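You operate a simulated robot arm through the tools that you are given. There is no shell and no other tool. Be economical: measure what you need, move in short steps, check, and stop when the job is done.

The job below is to be done with a simulated two-armed robot. You get a single attempt, and the scene is never put back.

JOB
Open the steel drawer.

Only the result counts: the job must be done as asked and must still hold three seconds after the hand-in. Knocking over, shifting, dropping, spilling or breaking anything else fails it.

ROBOT AND FRAMES
Two 7-joint arms with two-finger parallel grippers on one trunk, on a base that drives. Base frame: it is fixed to the floor where the robot stands at the start and does not move with it; the origin is under the middle of the robot, x ahead of it, y to its left, z up. Readings come in mm, degrees, newtons and seconds.
The left shoulder is at the start at [70, 133, 1062], the right one opposite. With the tool pointing down near the work surface each hand reaches from about 100 to 480 mm from the robot's upright axis, wherever it stands, measured 20 degrees to its own side. Places, roughly: steel drawer [500, -400, 500]. Payload 1.57 kg a hand.
The TCP of each hand is the grasp point between the finger pads, 30 mm short of the fingertips. In the tool frame z runs along the fingers and y along their closing line. Largest opening 80 mm; finger width 17, thickness 12; the body of the gripper, 40 by 82 mm, starts 80 mm behind the TCP.
Orientation is that of the tool frame in the base frame, as [roll, pitch, yaw] about the fixed x, y, z axes, in that order (R = Rz(yaw) Ry(pitch) Rx(roll)). With the fingers straight down and closing along the base's y, the tool's x points along the base's -x, its y along +y and its z along -z.

CONTROLS
- The arms move only by the tool send_rows. It takes "left_deltas", "right_deltas" or both (then of equal length, played together; a hand with none holds still); each is a list of rows, each an object of numbers (a shift or turn left out is 0, a gripper value left out holds the last): "dx", "dy", "dz": the shift along the tool's x, y, z in units of 20 mm (1.0 is 20 mm); "ax", "ay", "az": the turn, a rotation vector about the tool's x, y, z in units of 8 degrees (1.0 is 8 degrees); "jaw": the closure, from 0 (fully open) to 1 (shut). In form: [{"dx": .., "dy": .., "dz": .., "ax": .., "ay": .., "az": .., "jaw": ..}, ...]. A call has 1 to 10 rows; each row shifts and turns the commanded pose from where the row before left it, along the tool's axes as they then stand. A call with a number of a shift or a turn outside -1 to 1 is refused whole. Each row takes 0.2 s and may step no farther than 50 mm and 8.6 degrees from the row before; otherwise, or with a gripper value out of range, the whole call is refused. Where a pose cannot be reached the arm comes as near as it can. A force on the tool above 40 N (or 10 N above the force at the start of the call, whichever is more), or a blocked arm, ends the call early, and 0.2 s more pass. Each finger travels about 153 mm/s and halts on what it meets, pressing with about 27 N; the grip force reading is that of the motor and also rises with nothing between the fingers. The clock runs only during rows and for 0.2 s after the last one: add rows that do not move to give the fingers time. The reply holds the time, the measured pose of the TCP, the force on the tool along the base axes, the opening and the grip force, in the units named above and with some noise, and new pictures: "views" is both (left out), scene, wrist or none (wrist: the cameras of the hands that moved).
- Cameras (640 x 400 px; columns grow to the right, rows downward): "scene" is now at [100.9, -24.1, 1246.5]; the picture's right is [-0.43, -0.90, 0.00], its down [-0.84, 0.40, -0.36] and it looks along [0.33, -0.16, -0.93] (base axes); focal length 285 px, centre (320, 200). "left" rides on the left gripper at [72, 7, -122] in its tool frame; the picture's right is [-0.09, 1.00, 0.00], its down [-0.84, -0.08, -0.54] and it looks along [-0.54, -0.05, 0.84] (tool axes); focal length 238 px, centre (320, 200). "right" rides on the right gripper at [72, -7, -122] in its tool frame; the picture's right is [0.09, 1.00, 0.00], its down [-0.84, 0.08, -0.54] and it looks along [-0.54, 0.05, 0.84] (tool axes); focal length 238 px, centre (320, 200). There is no depth. A picture from a camera that has moved, and an enlarged one, comes with that camera's place and axes in the base frame and with its lens.
- raise_lower(by): slides the trunk up (or, below 0, down) by that many mm; the arms and the scene camera ride with it, the base frame stays. It gives what a move gives, with no picture.
- base_move(legs): drives the robot by 1 to 6 legs, each [ahead, left, turn to the left] in mm, mm and degrees, along the robot's own axes; the way and the turn of a leg run together, so that a leg with both is an arc; at most 1500 mm and 180 degrees a leg. The arms and the cameras ride along, it lands a little off, and it stops where it bumps. It gives what a move gives, and a new picture of the scene camera.
- head_to(pan, tilt): turns the head with the scene camera to pan (to the left, within 86 degrees either way) and tilt (down, from -29 to 69), counted from straight ahead of the robot. It gives what a move gives, and a new picture of the scene camera.
- close_up(camera, box): a new picture of the part [left, top, right, bottom] of that camera's present view, enlarged. The clock stands still meanwhile.
- sign_off(): hands the job in; it is judged then, once.

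Go step by step. Nothing tells you exact positions but the pictures and the camera data: compare them with the known pose of the tool, close in by small moves and look again before you grip or let go. The budget is 120 turns and 170 pictures, counting those below and the enlarged ones. Unless the task says otherwise, let go and move clear before handing in, and close with one line.

The tools are called after "Call:" as name(argument=value, ...) on one line, values as JSON. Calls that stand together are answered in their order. send_rows: Moves the arms, as the interface text tells. Its arguments: {"type":"object","properties":{"left_deltas":{"type":"array"},"right_deltas":{"type":"array"},"views":{"type":"string","enum":["both","scene","wrist","none"]}},"required":[]} The other tools are called the same way: raise_lower (by) slides the trunk up or down; base_move (legs) drives the base; head_to (pan, tilt) turns the head that bears the scene camera; close_up (camera, box) takes an enlarged picture of a part of a camera's view; sign_off () hands the job in.

At the start:

```text
time: 0.0
left_eef_pos: [384.8, 60.9, 763.0]
left_orientation: [180.0, 0.0, 179.9]
left_contact_force: [0.0, -0.3, -0.3]
left_grip_width: 79.9
left_grip_force: 0.1
right_eef_pos: [291.2, -258.3, 715.6]
right_orientation: [180.0, 0.0, -180.0]
right_contact_force: [0.6, 0.7, 0.4]
right_grip_width: 80.1
right_grip_force: 0.0
trunk travel left (down, up): [-636.0, 304.0]
robot x, y, heading: [1.1, 1.5, -0.1]
head pan, tilt: [-25.4, 68.8]
```

scene: 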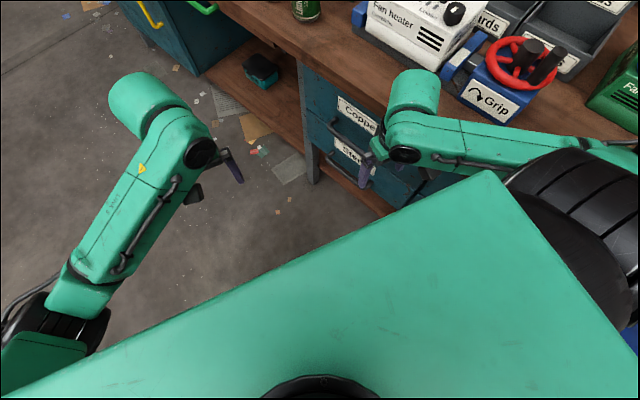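
right: 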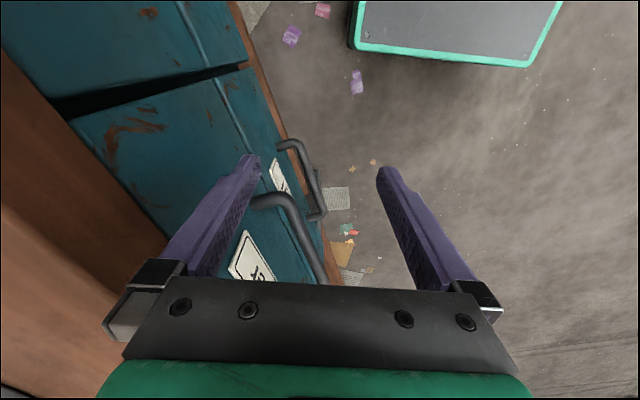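
left: 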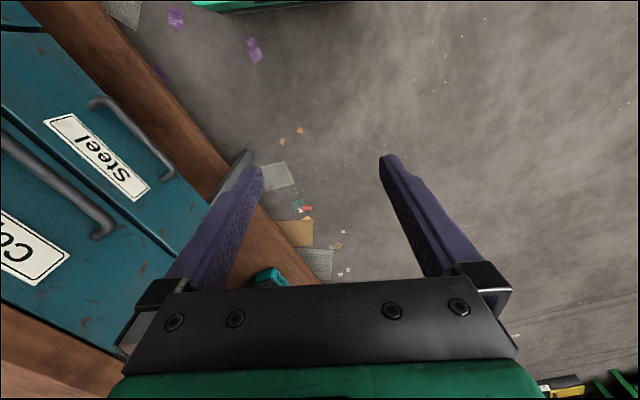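

I see a bench on the right with two drawers, "Copper" above and "Steel" below. I'll turn the head toward the drawers for a better look.

Call:
head_to(pan=-40, tilt=50)

Call:
close_up(camera="left", box=[0, 0, 320, 320])

Call:
close_up(camera="right", box=[0, 0, 400, 320])

```text
time: 0.8
left_eef_pos: [385.0, 61.3, 762.5]
left_orientation: [-179.9, 0.0, -180.0]
left_contact_force: [0.9, 0.0, -1.3]
left_grip_width: 80.0
left_grip_force: 0.1
right_eef_pos: [290.3, -260.2, 715.9]
right_orientation: [-179.9, 0.0, -179.8]
right_contact_force: [0.2, -0.5, 0.3]
right_grip_width: 79.9
right_grip_force: 0.1
trunk travel left (down, up): [-636.0, 304.0]
robot x, y, heading: [3.2, -1.4, 0.0]
head pan, tilt: [-40.0, 50.0]
camera scene: at [109.4, -49.6, 1268.4], right [-0.64, -0.77, 0.0], down [-0.59, 0.49, -0.64], along [0.49, -0.41, -0.77], focal length 285 px, centre (320, 200)
```

scene: 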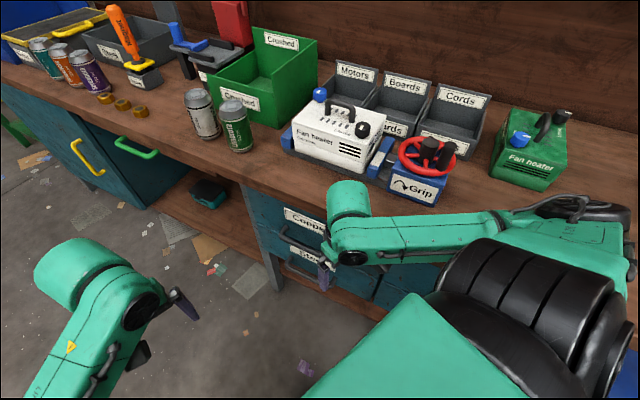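

```text
1.25 times, centred on (160, 160) of left
camera zoom: at [311.2, 66.4, 883.4], right [0.09, 1.0, 0.0], down [0.84, -0.08, 0.54], along [0.54, -0.05, -0.84], focal length 298 px, centre (520, 250)
```

zoom: 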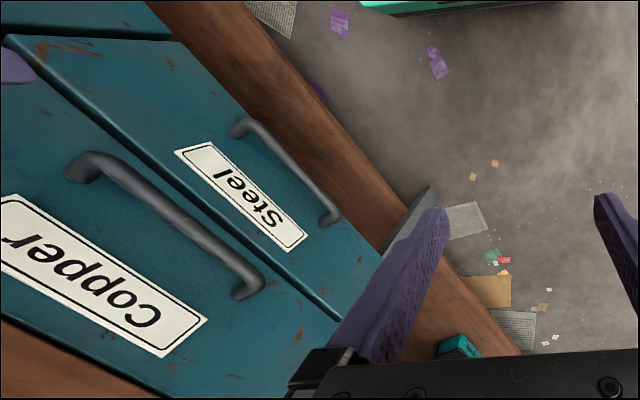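

```text
1.25 times, centred on (200, 160) of right
camera zoom: at [218.9, -264.7, 838.2], right [-0.09, 1.0, 0.0], down [0.84, 0.08, 0.54], along [0.54, 0.05, -0.84], focal length 298 px, centre (470, 250)
```

zoom: 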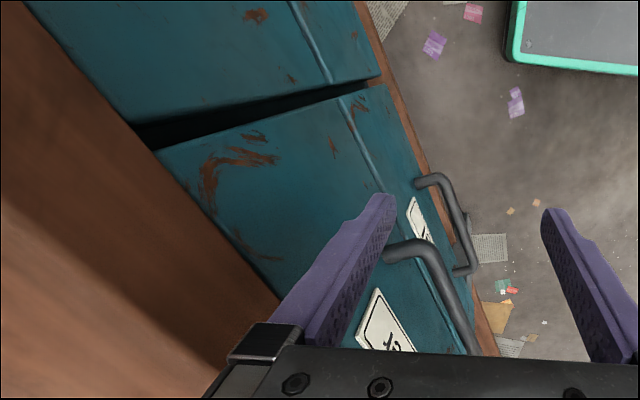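

The Steel handle triangulates to a horizontal bar from about (358,-319) to (494,-247) at z≈460. Its outward normal is about (-0.47, 0.88), and the Copper handle sits about 170 mm higher. I'll drive the robot to face it squarely.

Call:
base_move(legs=[[315, 247, 0], [0, 0, -62]])

Call:
head_to(pan=-5, tilt=58)

```text
time: 6.1
left_eef_pos: [549.8, -65.0, 761.7]
left_orientation: [-180.0, 0.0, 117.6]
left_contact_force: [-0.7, 0.5, -0.3]
left_grip_width: 80.1
left_grip_force: 0.2
right_eef_pos: [221.9, -128.4, 714.8]
right_orientation: [180.0, -0.1, 117.6]
right_contact_force: [0.5, -0.1, 0.1]
right_grip_width: 80.2
right_grip_force: 0.0
trunk travel left (down, up): [-636.0, 304.0]
robot x, y, heading: [318.9, 250.0, -62.5]
head pan, tilt: [-40.0, 50.0]
camera scene: at [324.6, 129.1, 1268.5], right [-0.98, 0.22, 0.0], down [0.17, 0.75, -0.64], along [-0.14, -0.63, -0.77], focal length 285 px, centre (320, 200)
```

scene: 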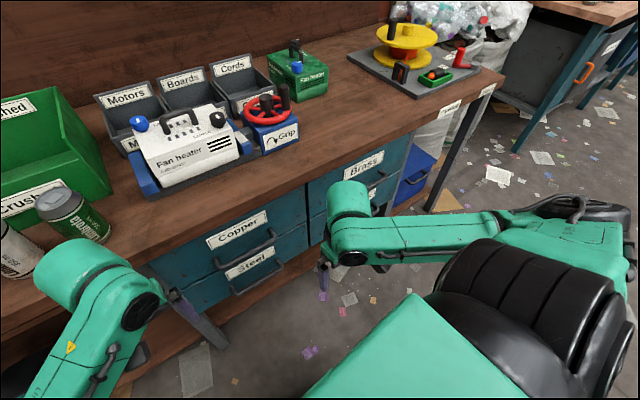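

```text
time: 7.1
left_eef_pos: [549.3, -64.4, 762.8]
left_orientation: [-179.9, 0.0, 117.6]
left_contact_force: [0.2, -0.4, 0.3]
left_grip_width: 79.7
left_grip_force: 0.0
right_eef_pos: [223.6, -128.7, 716.7]
right_orientation: [180.0, 0.1, 117.6]
right_contact_force: [0.1, -0.7, 0.0]
right_grip_width: 80.0
right_grip_force: 0.1
trunk travel left (down, up): [-636.0, 304.0]
robot x, y, heading: [317.1, 249.8, -62.1]
head pan, tilt: [-5.0, 58.0]
camera scene: at [367.6, 140.6, 1258.3], right [-0.92, -0.38, 0.0], down [-0.32, 0.78, -0.53], along [0.2, -0.49, -0.85], focal length 285 px, centre (320, 200)
```

scene: 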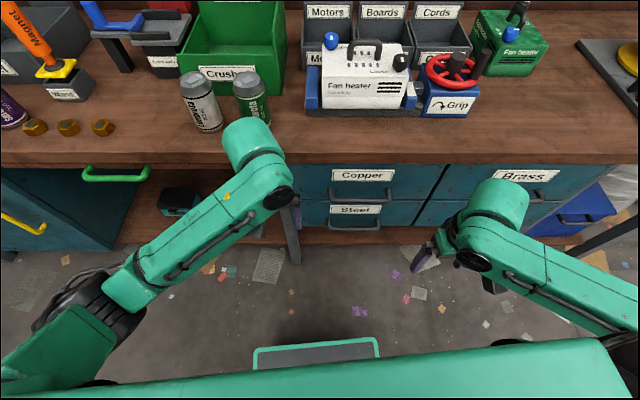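

The bench front looks about 5° further round than my heading, so I'll correct that. I'll also retract the left arm, yaw the right gripper so its jaws will close vertically, and then lower the trunk.

Call:
base_move(legs=[[0, 40, -5]])

Call:
send_rows(left_deltas=[{"dx": 1}, {"dx": 1}, {"dx": 1}, {"dx": 1}, {"dx": 1}, {"dx": 1}, {}, {}, {}, {}], right_deltas=[{"az": 1}, {"az": 1}, {"az": 1}, {"az": 1}, {"az": 1}, {"az": 1}, {"az": 1}, {"az": 1}, {"az": 1}, {"az": 1}], views="scene")

```text
time: 8.0
left_eef_pos: [558.3, -66.6, 760.9]
left_orientation: [179.9, 0.0, 112.7]
left_contact_force: [-0.5, 0.4, 0.1]
left_grip_width: 80.0
left_grip_force: 0.1
right_eef_pos: [227.2, -101.7, 716.0]
right_orientation: [180.0, 0.0, 112.7]
right_contact_force: [0.0, -0.1, -0.3]
right_grip_width: 80.1
right_grip_force: 0.0
trunk travel left (down, up): [-636.0, 304.0]
robot x, y, heading: [354.3, 266.9, -67.2]
head pan, tilt: [-5.0, 58.0]
camera scene: at [394.4, 153.8, 1258.3], right [-0.95, -0.3, 0.0], down [-0.26, 0.81, -0.53], along [0.16, -0.51, -0.85], focal length 285 px, centre (320, 200)
```

scene: 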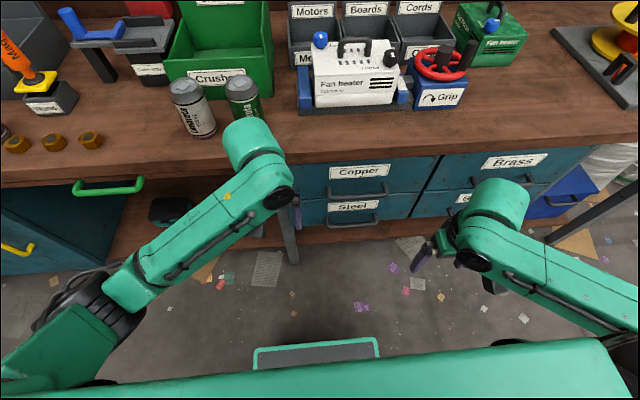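

```text
time: 10.2
left_eef_pos: [512.4, 42.4, 760.1]
left_orientation: [179.9, 0.0, 112.7]
left_contact_force: [-0.2, 0.6, -0.5]
left_grip_width: 80.1
left_grip_force: 0.2
left hand out of reach, approached as far as the arm can: row 6
right_eef_pos: [227.6, -102.7, 715.3]
right_orientation: [180.0, 0.0, 32.6]
right_contact_force: [-0.5, -0.5, -0.3]
right_grip_width: 80.1
right_grip_force: 0.2
trunk travel left (down, up): [-636.0, 304.0]
robot x, y, heading: [354.2, 264.2, -67.4]
head pan, tilt: [-5.0, 58.0]
camera scene: at [394.7, 153.9, 1258.3], right [-0.95, -0.3, 0.0], down [-0.26, 0.81, -0.53], along [0.16, -0.51, -0.85], focal length 285 px, centre (320, 200)
```

scene: 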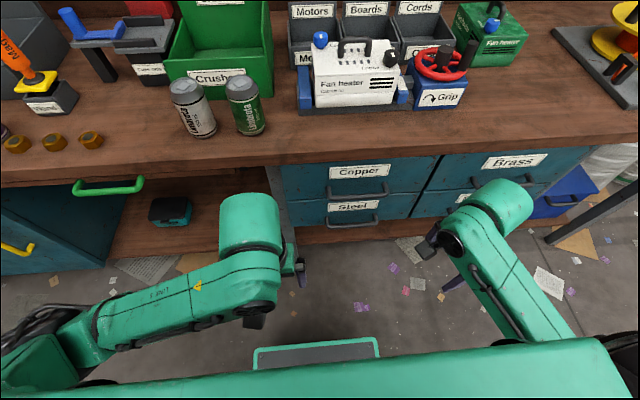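

The bench normal is at heading ≈ -67°, so the robot now faces it squarely, with the handle about 520 mm ahead and 145 mm to the right. I'll lower the trunk and bring the right hand in line.

Call:
raise_lower(by=-200)

Call:
send_rows(right_deltas=[{"az": 1}, {"az": 0.25}, {"dx": 1, "dy": 1}, {"dx": 1, "dy": 1}, {"dx": 1, "dy": 1}, {"dx": 1, "ax": -1}, {"dx": 1, "ax": -1}, {"dx": 0.7, "ax": -1}, {"ax": -1}, {"ax": -1}], views="both")

```text
time: 12.3
left_eef_pos: [513.0, 41.8, 559.6]
left_orientation: [180.0, 0.0, 112.7]
left_contact_force: [1.2, 0.1, -0.6]
left_grip_width: 80.0
left_grip_force: 0.2
right_eef_pos: [228.1, -101.9, 516.1]
right_orientation: [180.0, -0.1, 32.6]
right_contact_force: [1.0, -0.5, 0.9]
right_grip_width: 79.9
right_grip_force: 0.1
trunk travel left (down, up): [-436.0, 504.0]
robot x, y, heading: [354.7, 266.4, -67.3]
head pan, tilt: [-5.0, 58.0]
```

```text
time: 14.6
left_eef_pos: [512.2, 41.1, 560.0]
left_orientation: [180.0, 0.0, 112.7]
left_contact_force: [-0.7, 0.8, -0.5]
left_grip_width: 79.8
left_grip_force: 0.0
right_eef_pos: [355.3, -112.5, 516.5]
right_orientation: [139.9, 0.1, 22.8]
right_contact_force: [-0.4, -0.4, 0.3]
right_grip_width: 79.9
right_grip_force: 0.0
trunk travel left (down, up): [-436.0, 504.0]
robot x, y, heading: [352.1, 263.7, -67.4]
head pan, tilt: [-5.0, 58.0]
camera scene: at [394.5, 154.1, 1058.3], right [-0.95, -0.3, 0.0], down [-0.26, 0.81, -0.53], along [0.16, -0.51, -0.85], focal length 285 px, centre (320, 200)
camera right: at [388.7, -7.6, 606.2], right [0.38, -0.67, 0.64], down [-0.88, -0.06, 0.47], along [-0.27, -0.74, -0.61], focal length 238 px, centre (320, 200)
```

scene: 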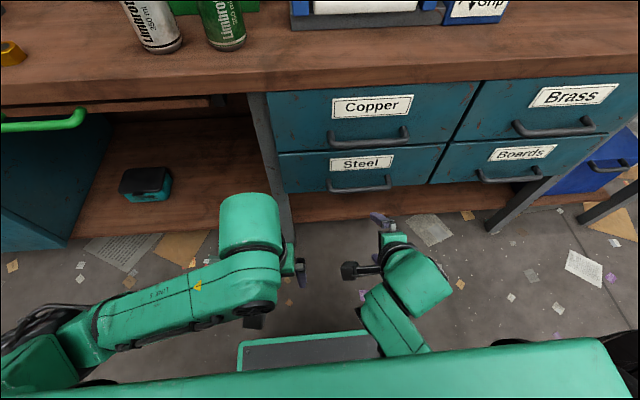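
right: 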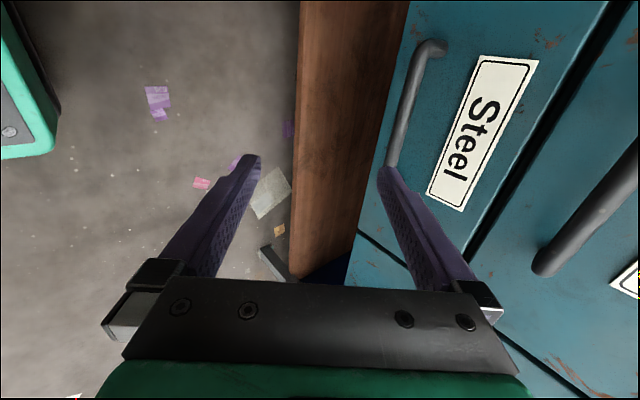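

The yaw and tilt worked. I'll tilt another 20° and re-measure the handle.

Call:
send_rows(right_deltas=[{"ax": -1}, {"ax": -1}, {"ax": -0.5}], views="wrist")

Call:
close_up(camera="scene", box=[260, 80, 480, 300])

```text
time: 15.3
left_eef_pos: [512.6, 41.7, 559.2]
left_orientation: [-180.0, 0.1, 112.6]
left_contact_force: [-1.3, 0.9, 0.9]
left_grip_width: 80.0
left_grip_force: 0.1
right_eef_pos: [356.5, -113.9, 515.7]
right_orientation: [120.0, 0.1, 22.7]
right_contact_force: [-1.0, 1.1, 0.4]
right_grip_width: 80.3
right_grip_force: 0.2
trunk travel left (down, up): [-436.0, 504.0]
robot x, y, heading: [352.7, 265.0, -67.4]
head pan, tilt: [-5.0, 58.0]
camera right: at [379.8, 15.0, 570.8], right [0.28, -0.42, 0.86], down [-0.94, 0.07, 0.34], along [-0.21, -0.9, -0.38], focal length 238 px, centre (320, 200)
```

right: 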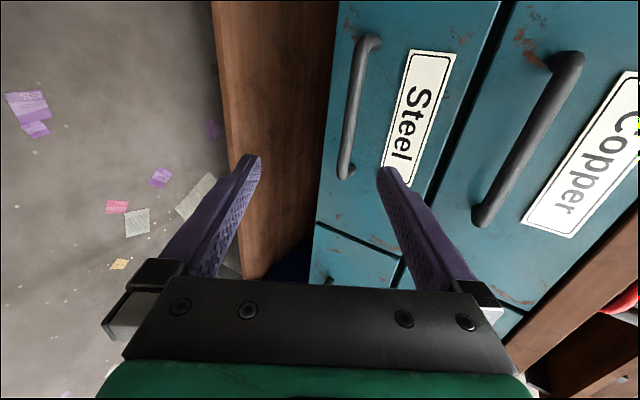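

```text
1.82 times, centred on (370, 190) of scene
camera zoom: at [394.7, 153.9, 1058.3], right [-0.95, -0.3, 0.0], down [-0.26, 0.81, -0.53], along [0.16, -0.51, -0.85], focal length 518 px, centre (229, 218)
```

zoom: 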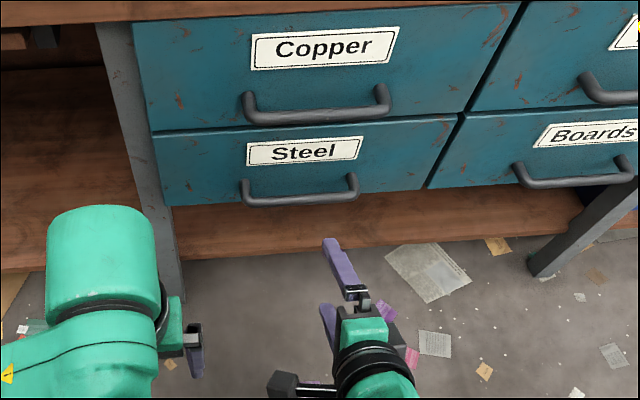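

The bar centre comes out at about (426, -268, 457), and the hand is laterally aligned. I'll approach most of the way along the tool axis, then check.

Call:
send_rows(right_deltas=[{"dy": 0.8}, {"dy": 0.85}, {"dz": 1}, {"dz": 1}, {"dz": 1}, {"dz": 1}, {"dz": 1}, {"dz": 0.75}], views="wrist")

Call:
close_up(camera="scene", box=[260, 80, 480, 300])

```text
time: 16.6
left_eef_pos: [512.1, 41.9, 559.8]
left_orientation: [-180.0, -0.1, 112.6]
left_contact_force: [-0.1, -0.2, -0.1]
left_grip_width: 79.9
left_grip_force: 0.2
right_eef_pos: [368.5, -175.8, 504.3]
right_orientation: [120.9, 7.0, 28.1]
right_contact_force: [-0.8, 0.6, -0.3]
right_grip_width: 80.0
right_grip_force: 0.2
trunk travel left (down, up): [-436.0, 504.0]
robot x, y, heading: [355.0, 268.6, -67.2]
head pan, tilt: [-5.0, 58.0]
stopped in row 6 (right hand): the arm was blocked; the commanded pose is now the measured one
camera right: at [387.7, -42.5, 552.3], right [0.41, -0.36, 0.84], down [-0.9, 0.01, 0.45], along [-0.17, -0.93, -0.32], focal length 238 px, centre (320, 200)
```

right: 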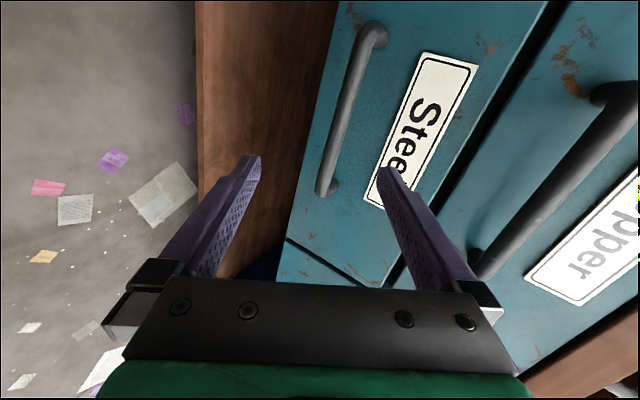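

```text
1.82 times, centred on (370, 190) of scene
camera zoom: at [394.8, 153.9, 1058.2], right [-0.95, -0.3, 0.0], down [-0.26, 0.81, -0.53], along [0.16, -0.51, -0.85], focal length 518 px, centre (229, 218)
```

zoom: 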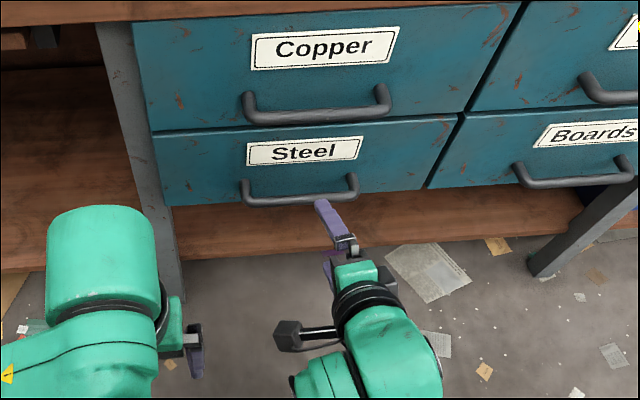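

The arm stopped at its own limit (no contact force, and the orientation drifted). I'll back off, restore the orientation, and use the base to close the distance instead.

Call:
send_rows(right_deltas=[{"dz": -1, "ax": -0.05, "ay": -0.07, "az": 0.55}, {"dz": -1, "ax": -0.06, "ay": -0.08, "az": 0.55}, {"dz": -1}, {}], views="none")

```text
time: 17.4
left_eef_pos: [509.8, 39.6, 560.5]
left_orientation: [179.6, -0.2, 112.7]
left_contact_force: [-0.1, 0.4, -0.1]
left_grip_width: 79.7
left_grip_force: 0.1
right_eef_pos: [346.3, -138.3, 525.1]
right_orientation: [119.6, 5.7, 28.6]
right_contact_force: [0.0, 0.3, 0.2]
right_grip_width: 79.8
right_grip_force: 0.1
trunk travel left (down, up): [-436.0, 504.0]
robot x, y, heading: [354.1, 267.5, -67.3]
head pan, tilt: [-5.0, 58.0]
stopped in row 3 (right hand): the arm was blocked; the commanded pose is now the measured one
```

Still blocked while retreating, so I'll look at what the arm is touching.

Call:
head_to(pan=-30, tilt=69)

Call:
close_up(camera="left", box=[0, 0, 640, 400])

```text
time: 18.2
left_eef_pos: [509.6, 39.2, 559.6]
left_orientation: [179.6, 0.0, 112.7]
left_contact_force: [-0.3, 0.1, 0.7]
left_grip_width: 79.7
left_grip_force: 0.1
right_eef_pos: [346.1, -137.7, 525.0]
right_orientation: [119.7, 5.5, 28.6]
right_contact_force: [-0.1, -0.6, -0.3]
right_grip_width: 80.0
right_grip_force: 0.1
trunk travel left (down, up): [-436.0, 504.0]
robot x, y, heading: [353.7, 264.4, -67.3]
head pan, tilt: [-30.0, 68.8]
camera scene: at [360.9, 160.4, 1046.2], right [-0.99, 0.13, -0.01], down [0.12, 0.93, -0.36], along [-0.04, -0.36, -0.93], focal length 285 px, centre (320, 200)
```

scene: 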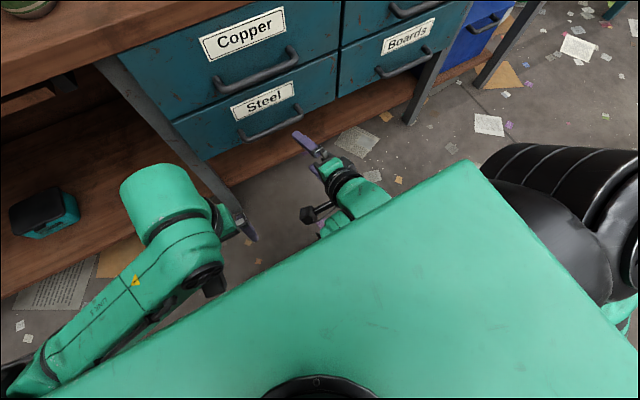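

```text
1.00 times, centred on (320, 200) of left
camera zoom: at [485.8, 106.9, 681.4], right [0.95, 0.3, 0.01], down [0.25, -0.8, 0.54], along [0.17, -0.51, -0.84], focal length 238 px, centre (320, 200)
```

zoom: 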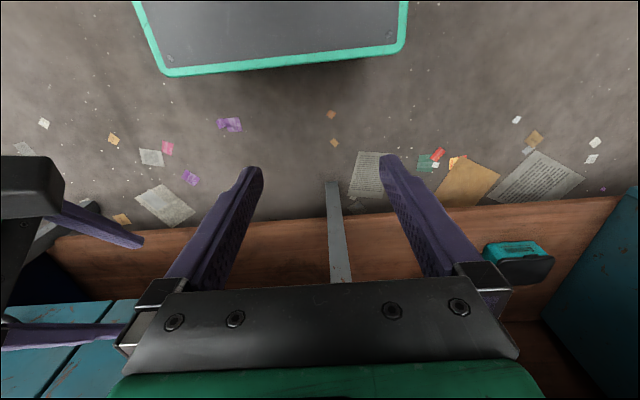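

The right forearm seems folded against the torso. I'll move the hand out to the right to free it, and correct the orientation.

Call:
send_rows(right_deltas=[{"dx": -1}, {"dx": -1}, {"dx": -1, "az": 0.5}, {"dx": -1, "az": 0.5}, {"dx": -1}, {}], views="scene")

```text
time: 19.6
left_eef_pos: [513.3, 41.8, 558.3]
left_orientation: [179.9, -0.2, 112.7]
left_contact_force: [-0.4, 0.7, -0.1]
left_grip_width: 80.0
left_grip_force: 0.1
right_eef_pos: [261.4, -181.2, 532.6]
right_orientation: [119.4, -1.2, 24.6]
right_contact_force: [-0.8, 0.8, 0.2]
right_grip_width: 79.8
right_grip_force: 0.1
trunk travel left (down, up): [-436.0, 504.0]
robot x, y, heading: [356.5, 263.4, -67.5]
head pan, tilt: [-30.0, 68.8]
camera scene: at [366.6, 164.1, 1046.5], right [-0.99, 0.13, 0.0], down [0.12, 0.92, -0.36], along [-0.05, -0.36, -0.93], focal length 285 px, centre (320, 200)
```

scene: 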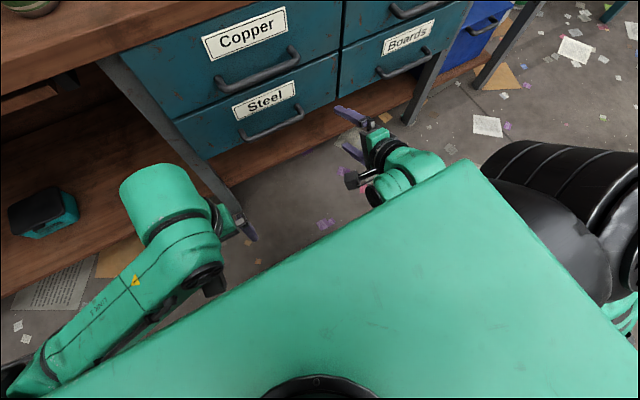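

That freed the arm. I'll tuck the left arm back and outward so it stays clear of the bench edge, and try moving the right hand forward from here.

Call:
send_rows(left_deltas=[{"dy": 1}, {"dy": 1}, {"dy": 1, "dx": 0.5}, {"dy": 1, "dx": 0.8}, {"dx": 1}, {"dx": 1}, {"dx": 1}], right_deltas=[{"ay": -0.28}, {"dy": 0.5, "dz": 0.87}, {"dy": 0.5, "dz": 0.87}, {"dy": 0.5, "dz": 0.87}, {}, {}, {}], views="scene")

```text
time: 21.2
left_eef_pos: [572.8, 126.7, 507.4]
left_orientation: [176.7, -1.7, 114.9]
left_contact_force: [-1.1, 0.3, -0.5]
left_grip_width: 79.9
left_grip_force: 0.1
left hand out of reach, approached as far as the arm can: row 1, 2, 3, 4, 5
right_eef_pos: [285.8, -240.8, 533.1]
right_orientation: [119.3, -0.1, 22.7]
right_contact_force: [-0.2, -0.6, 0.9]
right_grip_width: 80.0
right_grip_force: 0.1
trunk travel left (down, up): [-436.0, 504.0]
robot x, y, heading: [355.6, 266.3, -67.2]
head pan, tilt: [-30.0, 68.8]
camera scene: at [366.1, 164.4, 1046.5], right [-0.99, 0.13, 0.0], down [0.12, 0.92, -0.36], along [-0.05, -0.36, -0.93], focal length 285 px, centre (320, 200)
```

scene: 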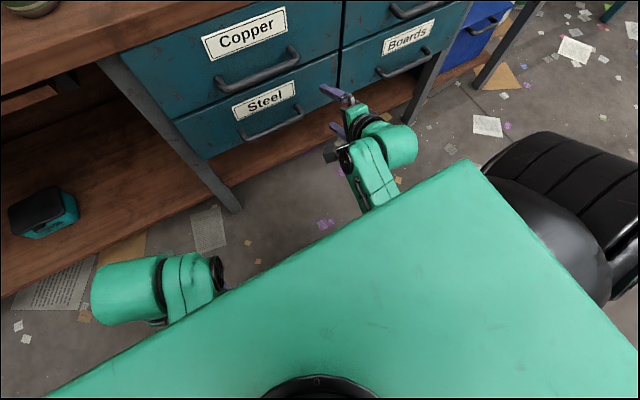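

The left arm is tucked, and the right hand is well oriented about 79 mm short of the bar plane and 120 mm too far right. I'll shift the base left, slightly back, and then lower the trunk to bar height.

Call:
base_move(legs=[[-30, 0, 0], [0, 121, 0]])

Call:
raise_lower(by=-76)

Call:
head_to(pan=-28, tilt=55)

Call:
close_up(camera="right", box=[0, 0, 640, 400])

```text
time: 22.9
left_eef_pos: [666.9, 199.6, 505.4]
left_orientation: [177.0, -1.8, 114.4]
left_contact_force: [-0.1, 0.4, 0.4]
left_grip_width: 80.0
left_grip_force: 0.1
right_eef_pos: [385.8, -166.4, 533.1]
right_orientation: [119.4, 0.1, 22.6]
right_contact_force: [0.1, -0.1, 0.9]
right_grip_width: 80.0
right_grip_force: 0.2
trunk travel left (down, up): [-436.0, 504.0]
robot x, y, heading: [454.4, 340.9, -67.4]
head pan, tilt: [-30.0, 68.8]
camera scene: at [465.9, 238.0, 1046.5], right [-0.99, 0.13, 0.0], down [0.12, 0.92, -0.36], along [-0.05, -0.36, -0.93], focal length 285 px, centre (320, 200)
```

scene: 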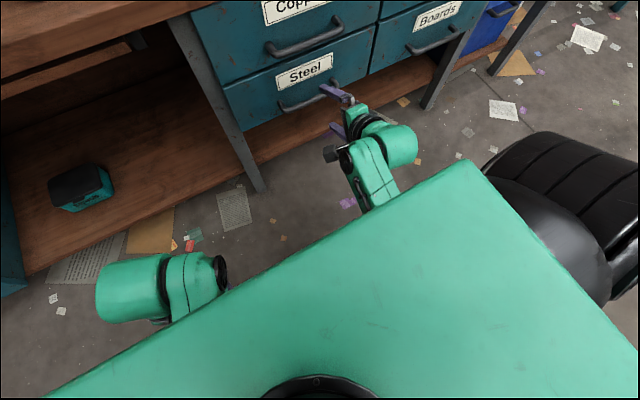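

```text
time: 24.0
left_eef_pos: [668.3, 199.4, 429.2]
left_orientation: [176.9, -2.1, 114.4]
left_contact_force: [0.0, -0.1, -0.8]
left_grip_width: 79.9
left_grip_force: 0.1
right_eef_pos: [384.8, -166.4, 457.3]
right_orientation: [119.4, -0.1, 22.7]
right_contact_force: [-0.7, -0.6, -0.2]
right_grip_width: 80.0
right_grip_force: 0.1
trunk travel left (down, up): [-360.0, 580.0]
robot x, y, heading: [451.1, 338.6, -67.2]
head pan, tilt: [-30.0, 68.8]
```

```text
time: 24.8
left_eef_pos: [667.6, 200.4, 430.1]
left_orientation: [176.8, -2.2, 114.3]
left_contact_force: [0.2, -0.6, -0.1]
left_grip_width: 80.0
left_grip_force: 0.0
right_eef_pos: [384.3, -167.3, 457.4]
right_orientation: [119.4, -0.1, 22.7]
right_contact_force: [-0.6, 0.0, 0.3]
right_grip_width: 80.1
right_grip_force: 0.1
trunk travel left (down, up): [-360.0, 580.0]
robot x, y, heading: [451.3, 342.5, -67.2]
head pan, tilt: [-28.0, 55.0]
camera scene: at [465.6, 221.4, 985.9], right [-1.0, 0.09, 0.0], down [0.08, 0.82, -0.57], along [-0.05, -0.57, -0.82], focal length 285 px, centre (320, 200)
```

scene: 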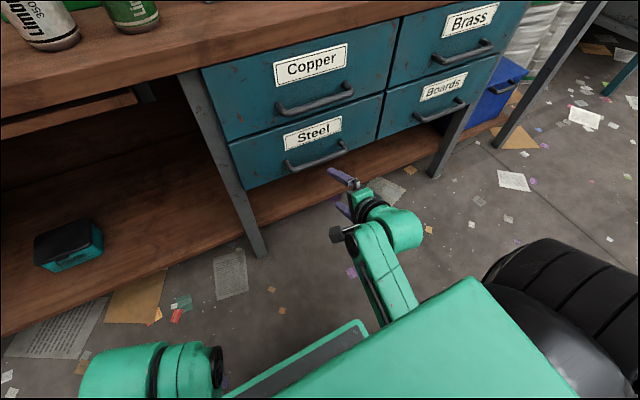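

```text
1.00 times, centred on (320, 200) of right
camera zoom: at [408.9, -37.0, 511.6], right [0.27, -0.42, 0.87], down [-0.94, 0.08, 0.33], along [-0.21, -0.91, -0.37], focal length 238 px, centre (320, 200)
```

zoom: 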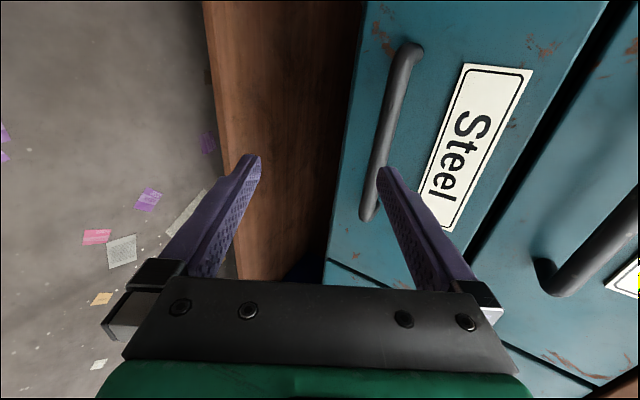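

Bar is at about z 462–466, 110 mm ahead of the TCP and laterally within 6 mm. I'll raise slightly, narrow the jaws, and drive in 70 mm before checking.

Call:
raise_lower(by=12)

Call:
base_move(legs=[[70, 0, 0]])

Call:
send_rows(right_deltas=[{"jaw": 0.3}, {}], views="wrist")

Call:
close_up(camera="scene", box=[240, 80, 480, 280])

```text
time: 25.4
left_eef_pos: [667.6, 200.5, 441.0]
left_orientation: [176.7, -2.2, 114.3]
left_contact_force: [-0.2, 0.4, 0.1]
left_grip_width: 79.9
left_grip_force: 0.0
right_eef_pos: [384.7, -165.9, 468.1]
right_orientation: [119.5, -0.1, 22.7]
right_contact_force: [0.2, 0.7, 0.3]
right_grip_width: 80.2
right_grip_force: 0.1
trunk travel left (down, up): [-372.0, 568.0]
robot x, y, heading: [452.6, 341.6, -67.2]
head pan, tilt: [-28.0, 55.0]
```

```text
time: 26.4
left_eef_pos: [694.7, 135.0, 441.3]
left_orientation: [176.8, -2.1, 114.5]
left_contact_force: [-0.1, 0.1, 0.4]
left_grip_width: 80.1
left_grip_force: 0.1
right_eef_pos: [413.7, -231.7, 469.2]
right_orientation: [119.4, -0.1, 22.9]
right_contact_force: [-0.4, -0.8, -0.6]
right_grip_width: 79.8
right_grip_force: 0.0
trunk travel left (down, up): [-372.0, 568.0]
robot x, y, heading: [480.2, 273.0, -67.6]
head pan, tilt: [-28.0, 55.0]
camera scene: at [493.5, 155.6, 997.9], right [-1.0, 0.09, 0.0], down [0.07, 0.82, -0.57], along [-0.05, -0.57, -0.82], focal length 285 px, centre (320, 200)
```

scene: 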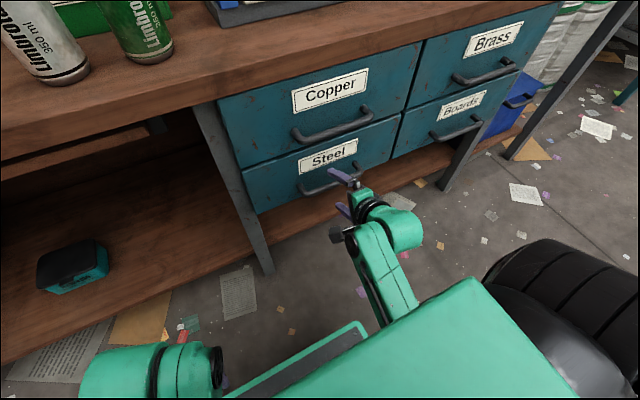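

```text
time: 27.0
left_eef_pos: [695.0, 136.4, 440.3]
left_orientation: [176.8, -2.2, 114.5]
left_contact_force: [0.3, -0.7, -0.3]
left_grip_width: 80.0
left_grip_force: 0.1
right_eef_pos: [413.0, -230.4, 469.8]
right_orientation: [119.4, -0.1, 22.9]
right_contact_force: [0.8, -0.4, -0.1]
right_grip_width: 56.0
right_grip_force: 0.1
trunk travel left (down, up): [-372.0, 568.0]
robot x, y, heading: [483.6, 273.3, -67.2]
head pan, tilt: [-28.0, 55.0]
camera right: at [437.2, -102.3, 523.5], right [0.27, -0.42, 0.87], down [-0.94, 0.07, 0.33], along [-0.2, -0.91, -0.37], focal length 238 px, centre (320, 200)
```

right: 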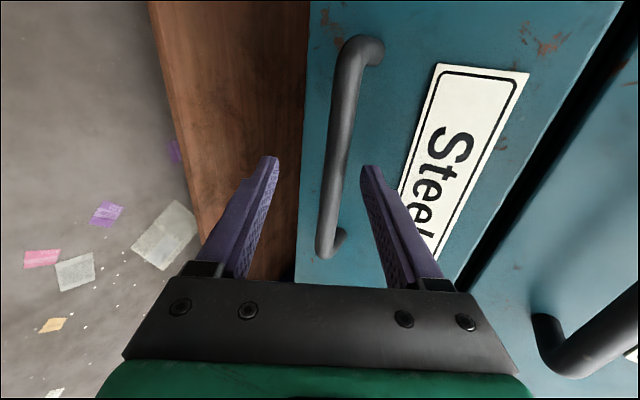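

```text
2.00 times, centred on (360, 180) of scene
camera zoom: at [493.2, 156.2, 998.0], right [-1.0, 0.09, 0.0], down [0.07, 0.82, -0.57], along [-0.05, -0.57, -0.82], focal length 570 px, centre (240, 240)
```

zoom: 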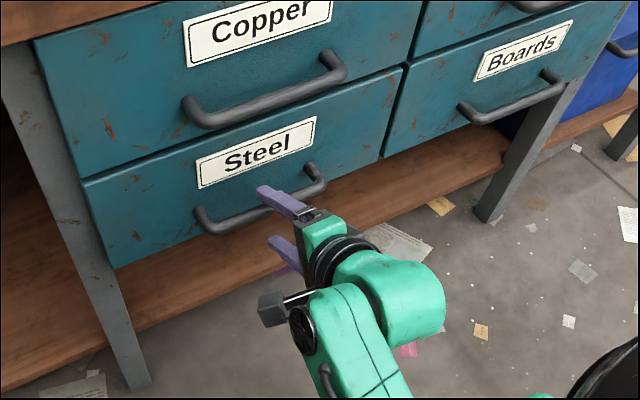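

The bar lies between the fingers just beyond their tips. I'll advance 28 mm horizontally with the arm.

Call:
send_rows(right_deltas=[{"dy": 0.35, "dz": 0.61}, {"dy": 0.35, "dz": 0.61}, {}], views="wrist")

Call:
close_up(camera="scene", box=[280, 120, 440, 260])

```text
time: 27.6
left_eef_pos: [694.0, 138.3, 442.5]
left_orientation: [176.9, -1.9, 114.3]
left_contact_force: [0.5, -0.2, -1.1]
left_grip_width: 79.9
left_grip_force: 0.1
right_eef_pos: [422.2, -251.9, 474.2]
right_orientation: [119.3, 0.0, 22.9]
right_contact_force: [-5.1, 37.0, 12.5]
right_grip_width: 49.5
right_grip_force: 0.1
trunk travel left (down, up): [-372.0, 568.0]
robot x, y, heading: [482.4, 276.5, -67.3]
head pan, tilt: [-28.0, 55.0]
stopped in row 3 (right hand): the force on the tool passed its limit (the readings are from after the stop); the commanded pose is now the measured one
camera right: at [445.6, -121.7, 527.8], right [0.28, -0.41, 0.87], down [-0.94, 0.08, 0.33], along [-0.2, -0.91, -0.37], focal length 238 px, centre (320, 200)
```

right: 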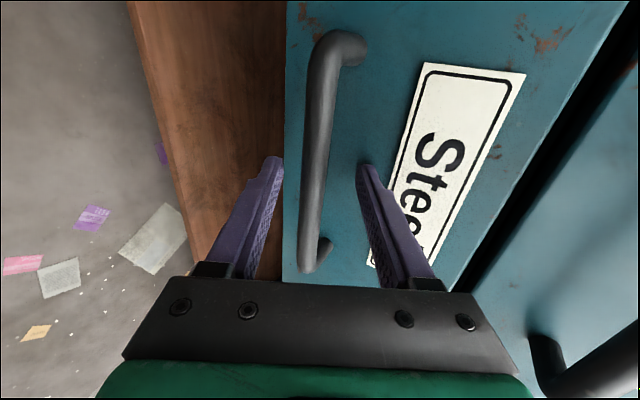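

```text
2.86 times, centred on (360, 190) of scene
camera zoom: at [492.3, 163.1, 999.0], right [-1.0, 0.09, 0.0], down [0.07, 0.81, -0.58], along [-0.05, -0.58, -0.82], focal length 814 px, centre (206, 229)
```

zoom: 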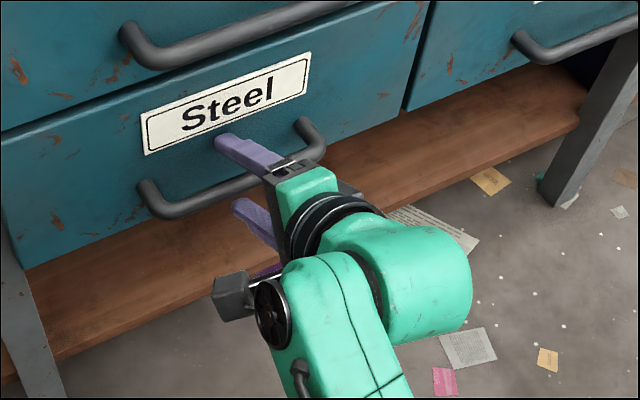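

The upper fingertip just touched the drawer face, and the bar sits between the fingers. I'll ease back slightly, narrow the jaws, nudge in and close.

Call:
send_rows(right_deltas=[{"dz": -0.2}, {"jaw": 0.6}, {}, {"dy": 0.12, "dz": 0.25}, {"jaw": 0.75}, {}], views="wrist")

```text
time: 29.0
left_eef_pos: [695.2, 135.0, 441.7]
left_orientation: [176.7, -2.2, 114.4]
left_contact_force: [-0.1, 0.5, -0.2]
left_grip_width: 80.0
left_grip_force: 0.1
right_eef_pos: [424.3, -255.6, 470.5]
right_orientation: [119.8, 0.0, 22.8]
right_contact_force: [-1.3, 1.5, -6.1]
right_grip_width: 24.1
right_grip_force: 2.6
trunk travel left (down, up): [-372.0, 568.0]
robot x, y, heading: [478.1, 270.7, -67.2]
head pan, tilt: [-28.0, 55.0]
camera right: at [446.9, -127.8, 525.8], right [0.28, -0.42, 0.86], down [-0.94, 0.07, 0.34], along [-0.2, -0.9, -0.38], focal length 238 px, centre (320, 200)
```

right: 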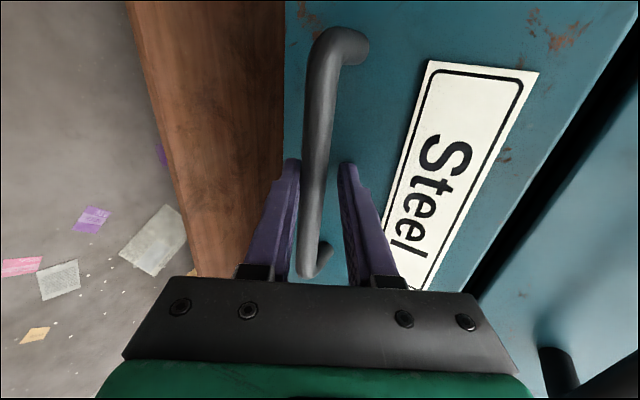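

The bar is between the fingers, so I'll close fully.

Call:
send_rows(right_deltas=[{"jaw": 1}, {}, {}], views="wrist")

```text
time: 29.8
left_eef_pos: [694.3, 135.5, 441.1]
left_orientation: [176.7, -2.2, 114.4]
left_contact_force: [-0.3, 0.5, 0.3]
left_grip_width: 80.1
left_grip_force: 0.1
right_eef_pos: [421.5, -256.5, 467.5]
right_orientation: [120.4, -0.2, 22.9]
right_contact_force: [-6.8, 22.1, -22.8]
right_grip_width: 15.8
right_grip_force: 31.3
trunk travel left (down, up): [-372.0, 568.0]
robot x, y, heading: [478.4, 273.3, -67.4]
head pan, tilt: [-28.0, 55.0]
camera right: at [446.2, -126.7, 523.6], right [0.28, -0.43, 0.86], down [-0.94, 0.07, 0.34], along [-0.2, -0.9, -0.38], focal length 238 px, centre (320, 200)
```

right: 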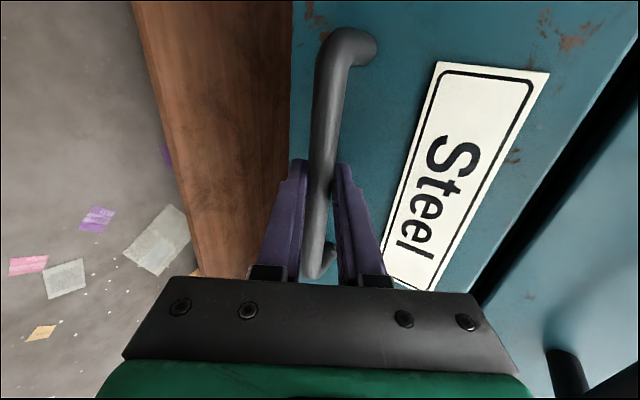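

The bar is gripped (15.8 mm, 31 N). I'll pull by driving the base straight back, with a small move first.

Call:
base_move(legs=[[-60, 0, 0]])

```text
time: 30.8
left_eef_pos: [671.7, 188.6, 439.9]
left_orientation: [176.7, -2.5, 114.5]
left_contact_force: [0.1, 0.1, -0.1]
left_grip_width: 80.3
left_grip_force: 0.1
right_eef_pos: [401.6, -204.1, 467.1]
right_orientation: [120.3, -0.3, 22.8]
right_contact_force: [1.3, 0.6, -26.0]
right_grip_width: 15.7
right_grip_force: 30.7
trunk travel left (down, up): [-372.0, 568.0]
robot x, y, heading: [457.1, 330.5, -67.3]
head pan, tilt: [-28.0, 55.0]
camera scene: at [470.0, 207.2, 997.4], right [-1.0, 0.09, 0.0], down [0.07, 0.82, -0.57], along [-0.05, -0.57, -0.82], focal length 285 px, centre (320, 200)
```

scene: 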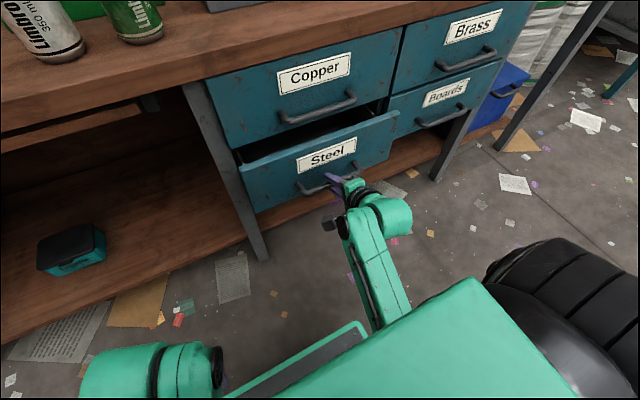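

The drawer is sliding open and the grip holds. I'll keep pulling.

Call:
base_move(legs=[[-80, 0, 0]])

Call:
base_move(legs=[[-60, 0, 0]])

```text
time: 31.9
left_eef_pos: [640.5, 265.2, 440.8]
left_orientation: [176.7, -2.3, 114.3]
left_contact_force: [0.2, 0.5, -0.8]
left_grip_width: 80.1
left_grip_force: 0.0
right_eef_pos: [370.1, -126.1, 466.5]
right_orientation: [120.4, -0.4, 22.9]
right_contact_force: [7.3, 3.5, -14.8]
right_grip_width: 15.6
right_grip_force: 31.3
trunk travel left (down, up): [-372.0, 568.0]
robot x, y, heading: [426.4, 402.4, -67.1]
head pan, tilt: [-28.0, 55.0]
camera scene: at [438.8, 284.6, 997.6], right [-1.0, 0.09, 0.0], down [0.08, 0.82, -0.57], along [-0.05, -0.57, -0.82], focal length 285 px, centre (320, 200)
```

scene: 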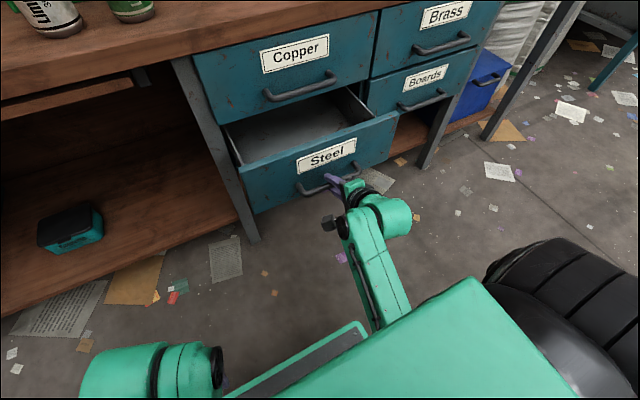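

```text
time: 32.8
left_eef_pos: [617.2, 319.6, 442.3]
left_orientation: [176.7, -2.3, 114.3]
left_contact_force: [0.0, -0.2, 0.6]
left_grip_width: 79.9
left_grip_force: 0.1
right_eef_pos: [347.5, -72.2, 467.5]
right_orientation: [120.5, -0.4, 23.0]
right_contact_force: [0.8, 1.4, -7.3]
right_grip_width: 15.8
right_grip_force: 30.8
trunk travel left (down, up): [-372.0, 568.0]
robot x, y, heading: [405.4, 456.5, -67.3]
head pan, tilt: [-28.0, 55.0]
camera scene: at [415.7, 339.6, 997.8], right [-1.0, 0.09, 0.0], down [0.08, 0.82, -0.57], along [-0.05, -0.57, -0.82], focal length 285 px, centre (320, 200)
```

scene: 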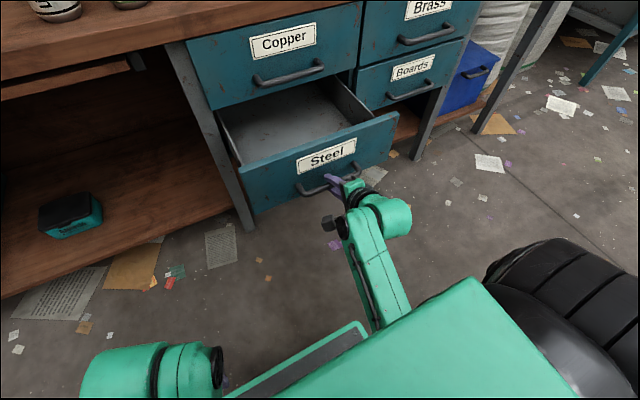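

It's open about 200 mm and still free. I'll continue in small pulls toward the stop.

Call:
base_move(legs=[[-40, 0, 0]])

Call:
base_move(legs=[[-30, 0, 0]])

```text
time: 33.7
left_eef_pos: [602.5, 356.7, 441.1]
left_orientation: [176.8, -2.2, 114.3]
left_contact_force: [-0.9, -0.5, 0.1]
left_grip_width: 80.0
left_grip_force: 0.0
right_eef_pos: [332.1, -36.2, 466.7]
right_orientation: [120.4, -0.4, 23.0]
right_contact_force: [0.7, 1.9, -3.6]
right_grip_width: 16.1
right_grip_force: 30.7
trunk travel left (down, up): [-372.0, 568.0]
robot x, y, heading: [389.6, 497.4, -67.2]
head pan, tilt: [-28.0, 55.0]
camera scene: at [400.7, 376.2, 997.9], right [-1.0, 0.09, 0.0], down [0.07, 0.82, -0.57], along [-0.05, -0.57, -0.82], focal length 285 px, centre (320, 200)
```

scene: 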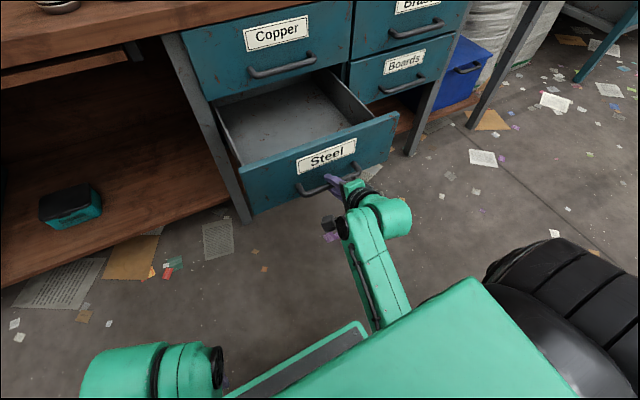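

```text
time: 34.5
left_eef_pos: [590.6, 384.2, 440.6]
left_orientation: [176.6, -2.2, 114.3]
left_contact_force: [-0.4, 0.4, -0.2]
left_grip_width: 80.1
left_grip_force: 0.1
right_eef_pos: [321.3, -7.3, 466.3]
right_orientation: [120.5, -0.4, 23.0]
right_contact_force: [1.9, 1.9, -1.3]
right_grip_width: 15.8
right_grip_force: 31.2
trunk travel left (down, up): [-372.0, 568.0]
robot x, y, heading: [375.2, 525.0, -67.3]
head pan, tilt: [-28.0, 55.0]
camera scene: at [389.0, 404.5, 997.9], right [-1.0, 0.09, 0.0], down [0.07, 0.82, -0.57], along [-0.05, -0.57, -0.82], focal length 285 px, centre (320, 200)
```

scene: 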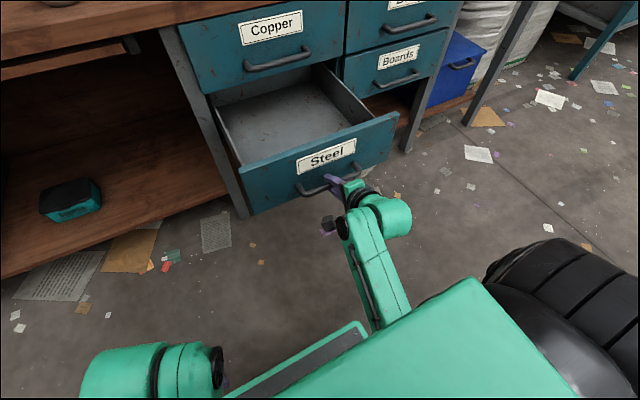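

It's open about 270 mm. One more short pull to check whether the stop is near.

Call:
base_move(legs=[[-30, 0, 0]])

```text
time: 35.4
left_eef_pos: [578.9, 412.9, 441.3]
left_orientation: [176.7, -2.2, 114.5]
left_contact_force: [0.0, -0.4, 0.4]
left_grip_width: 80.2
left_grip_force: 0.0
right_eef_pos: [308.5, 20.9, 465.1]
right_orientation: [120.5, -0.4, 23.1]
right_contact_force: [-0.1, 0.8, 0.0]
right_grip_width: 15.6
right_grip_force: 31.3
trunk travel left (down, up): [-372.0, 568.0]
robot x, y, heading: [364.4, 549.6, -67.3]
head pan, tilt: [-28.0, 55.0]
camera scene: at [377.1, 432.9, 998.0], right [-1.0, 0.09, 0.0], down [0.07, 0.82, -0.57], along [-0.05, -0.57, -0.82], focal length 285 px, centre (320, 200)
```

scene: 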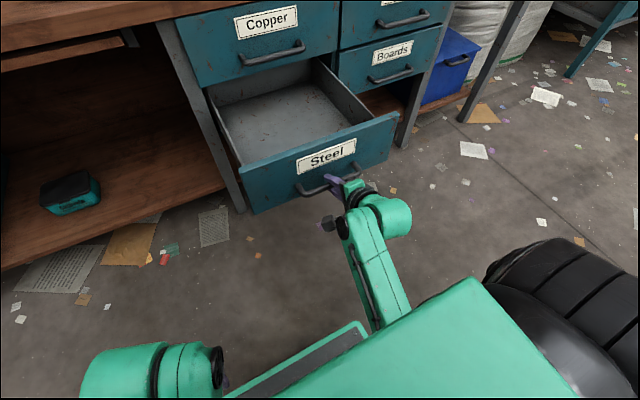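

The drawer is about 300 mm open, nearly its full depth. I'll release the bar, withdraw along the tool axis, and back away.

Call:
send_rows(right_deltas=[{"jaw": 0.6}, {}, {"dz": -0.5, "jaw": 0.5}, {"dz": -1, "jaw": 0.4}, {"dz": -1}, {}], views="both")

```text
time: 36.8
left_eef_pos: [579.0, 412.2, 441.6]
left_orientation: [176.7, -2.2, 114.4]
left_contact_force: [0.0, -0.2, 1.0]
left_grip_width: 79.8
left_grip_force: 0.2
right_eef_pos: [287.0, 51.9, 501.8]
right_orientation: [119.5, 1.7, 23.7]
right_contact_force: [-0.2, 0.0, 0.0]
right_grip_width: 48.2
right_grip_force: 0.1
trunk travel left (down, up): [-372.0, 568.0]
robot x, y, heading: [364.3, 551.4, -67.2]
head pan, tilt: [-28.0, 55.0]
camera scene: at [377.1, 432.6, 997.9], right [-1.0, 0.09, 0.0], down [0.07, 0.82, -0.57], along [-0.05, -0.57, -0.82], focal length 285 px, centre (320, 200)
camera right: at [311.5, 182.9, 553.7], right [0.31, -0.4, 0.86], down [-0.93, 0.06, 0.36], along [-0.2, -0.91, -0.36], focal length 238 px, centre (320, 200)
```

scene: 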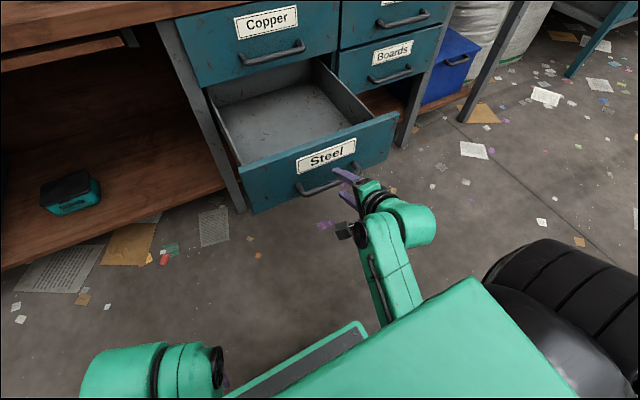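
right: 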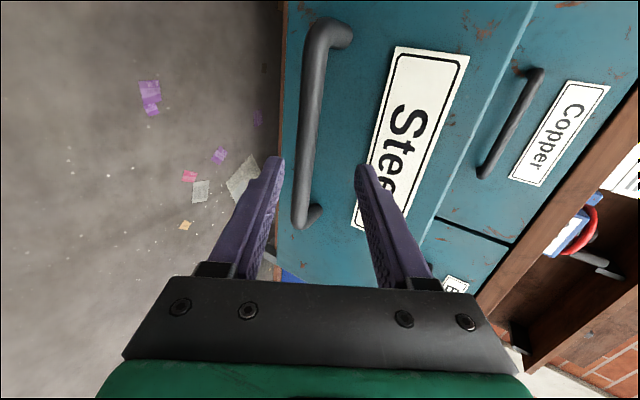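

The hand is free and clear of the bar. I'll back the base off and confirm the drawer stays open.

Call:
base_move(legs=[[-100, 0, 0]])

```text
time: 37.9
left_eef_pos: [539.2, 505.9, 441.5]
left_orientation: [176.7, -2.2, 114.5]
left_contact_force: [-0.5, 0.0, 0.1]
left_grip_width: 79.8
left_grip_force: 0.1
right_eef_pos: [249.8, 148.4, 500.0]
right_orientation: [119.9, 1.6, 24.0]
right_contact_force: [0.8, -0.1, 0.3]
right_grip_width: 48.1
right_grip_force: 0.0
trunk travel left (down, up): [-372.0, 568.0]
robot x, y, heading: [323.9, 643.7, -67.1]
head pan, tilt: [-28.0, 55.0]
camera scene: at [337.8, 526.4, 998.0], right [-1.0, 0.09, 0.0], down [0.07, 0.82, -0.57], along [-0.05, -0.57, -0.82], focal length 285 px, centre (320, 200)
```

scene: 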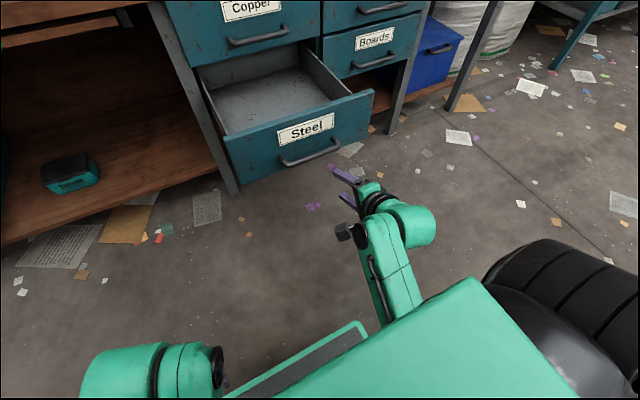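

The Steel drawer stays open, the other drawers are closed, and the robot is clear. I'm handing in now.

Call:
sign_off()

```text
The job is handed in.
```

The steel drawer is open by about 300 mm; I let go of the handle and backed the robot clear, and in the last picture the drawer was still open with nothing else visibly moved.
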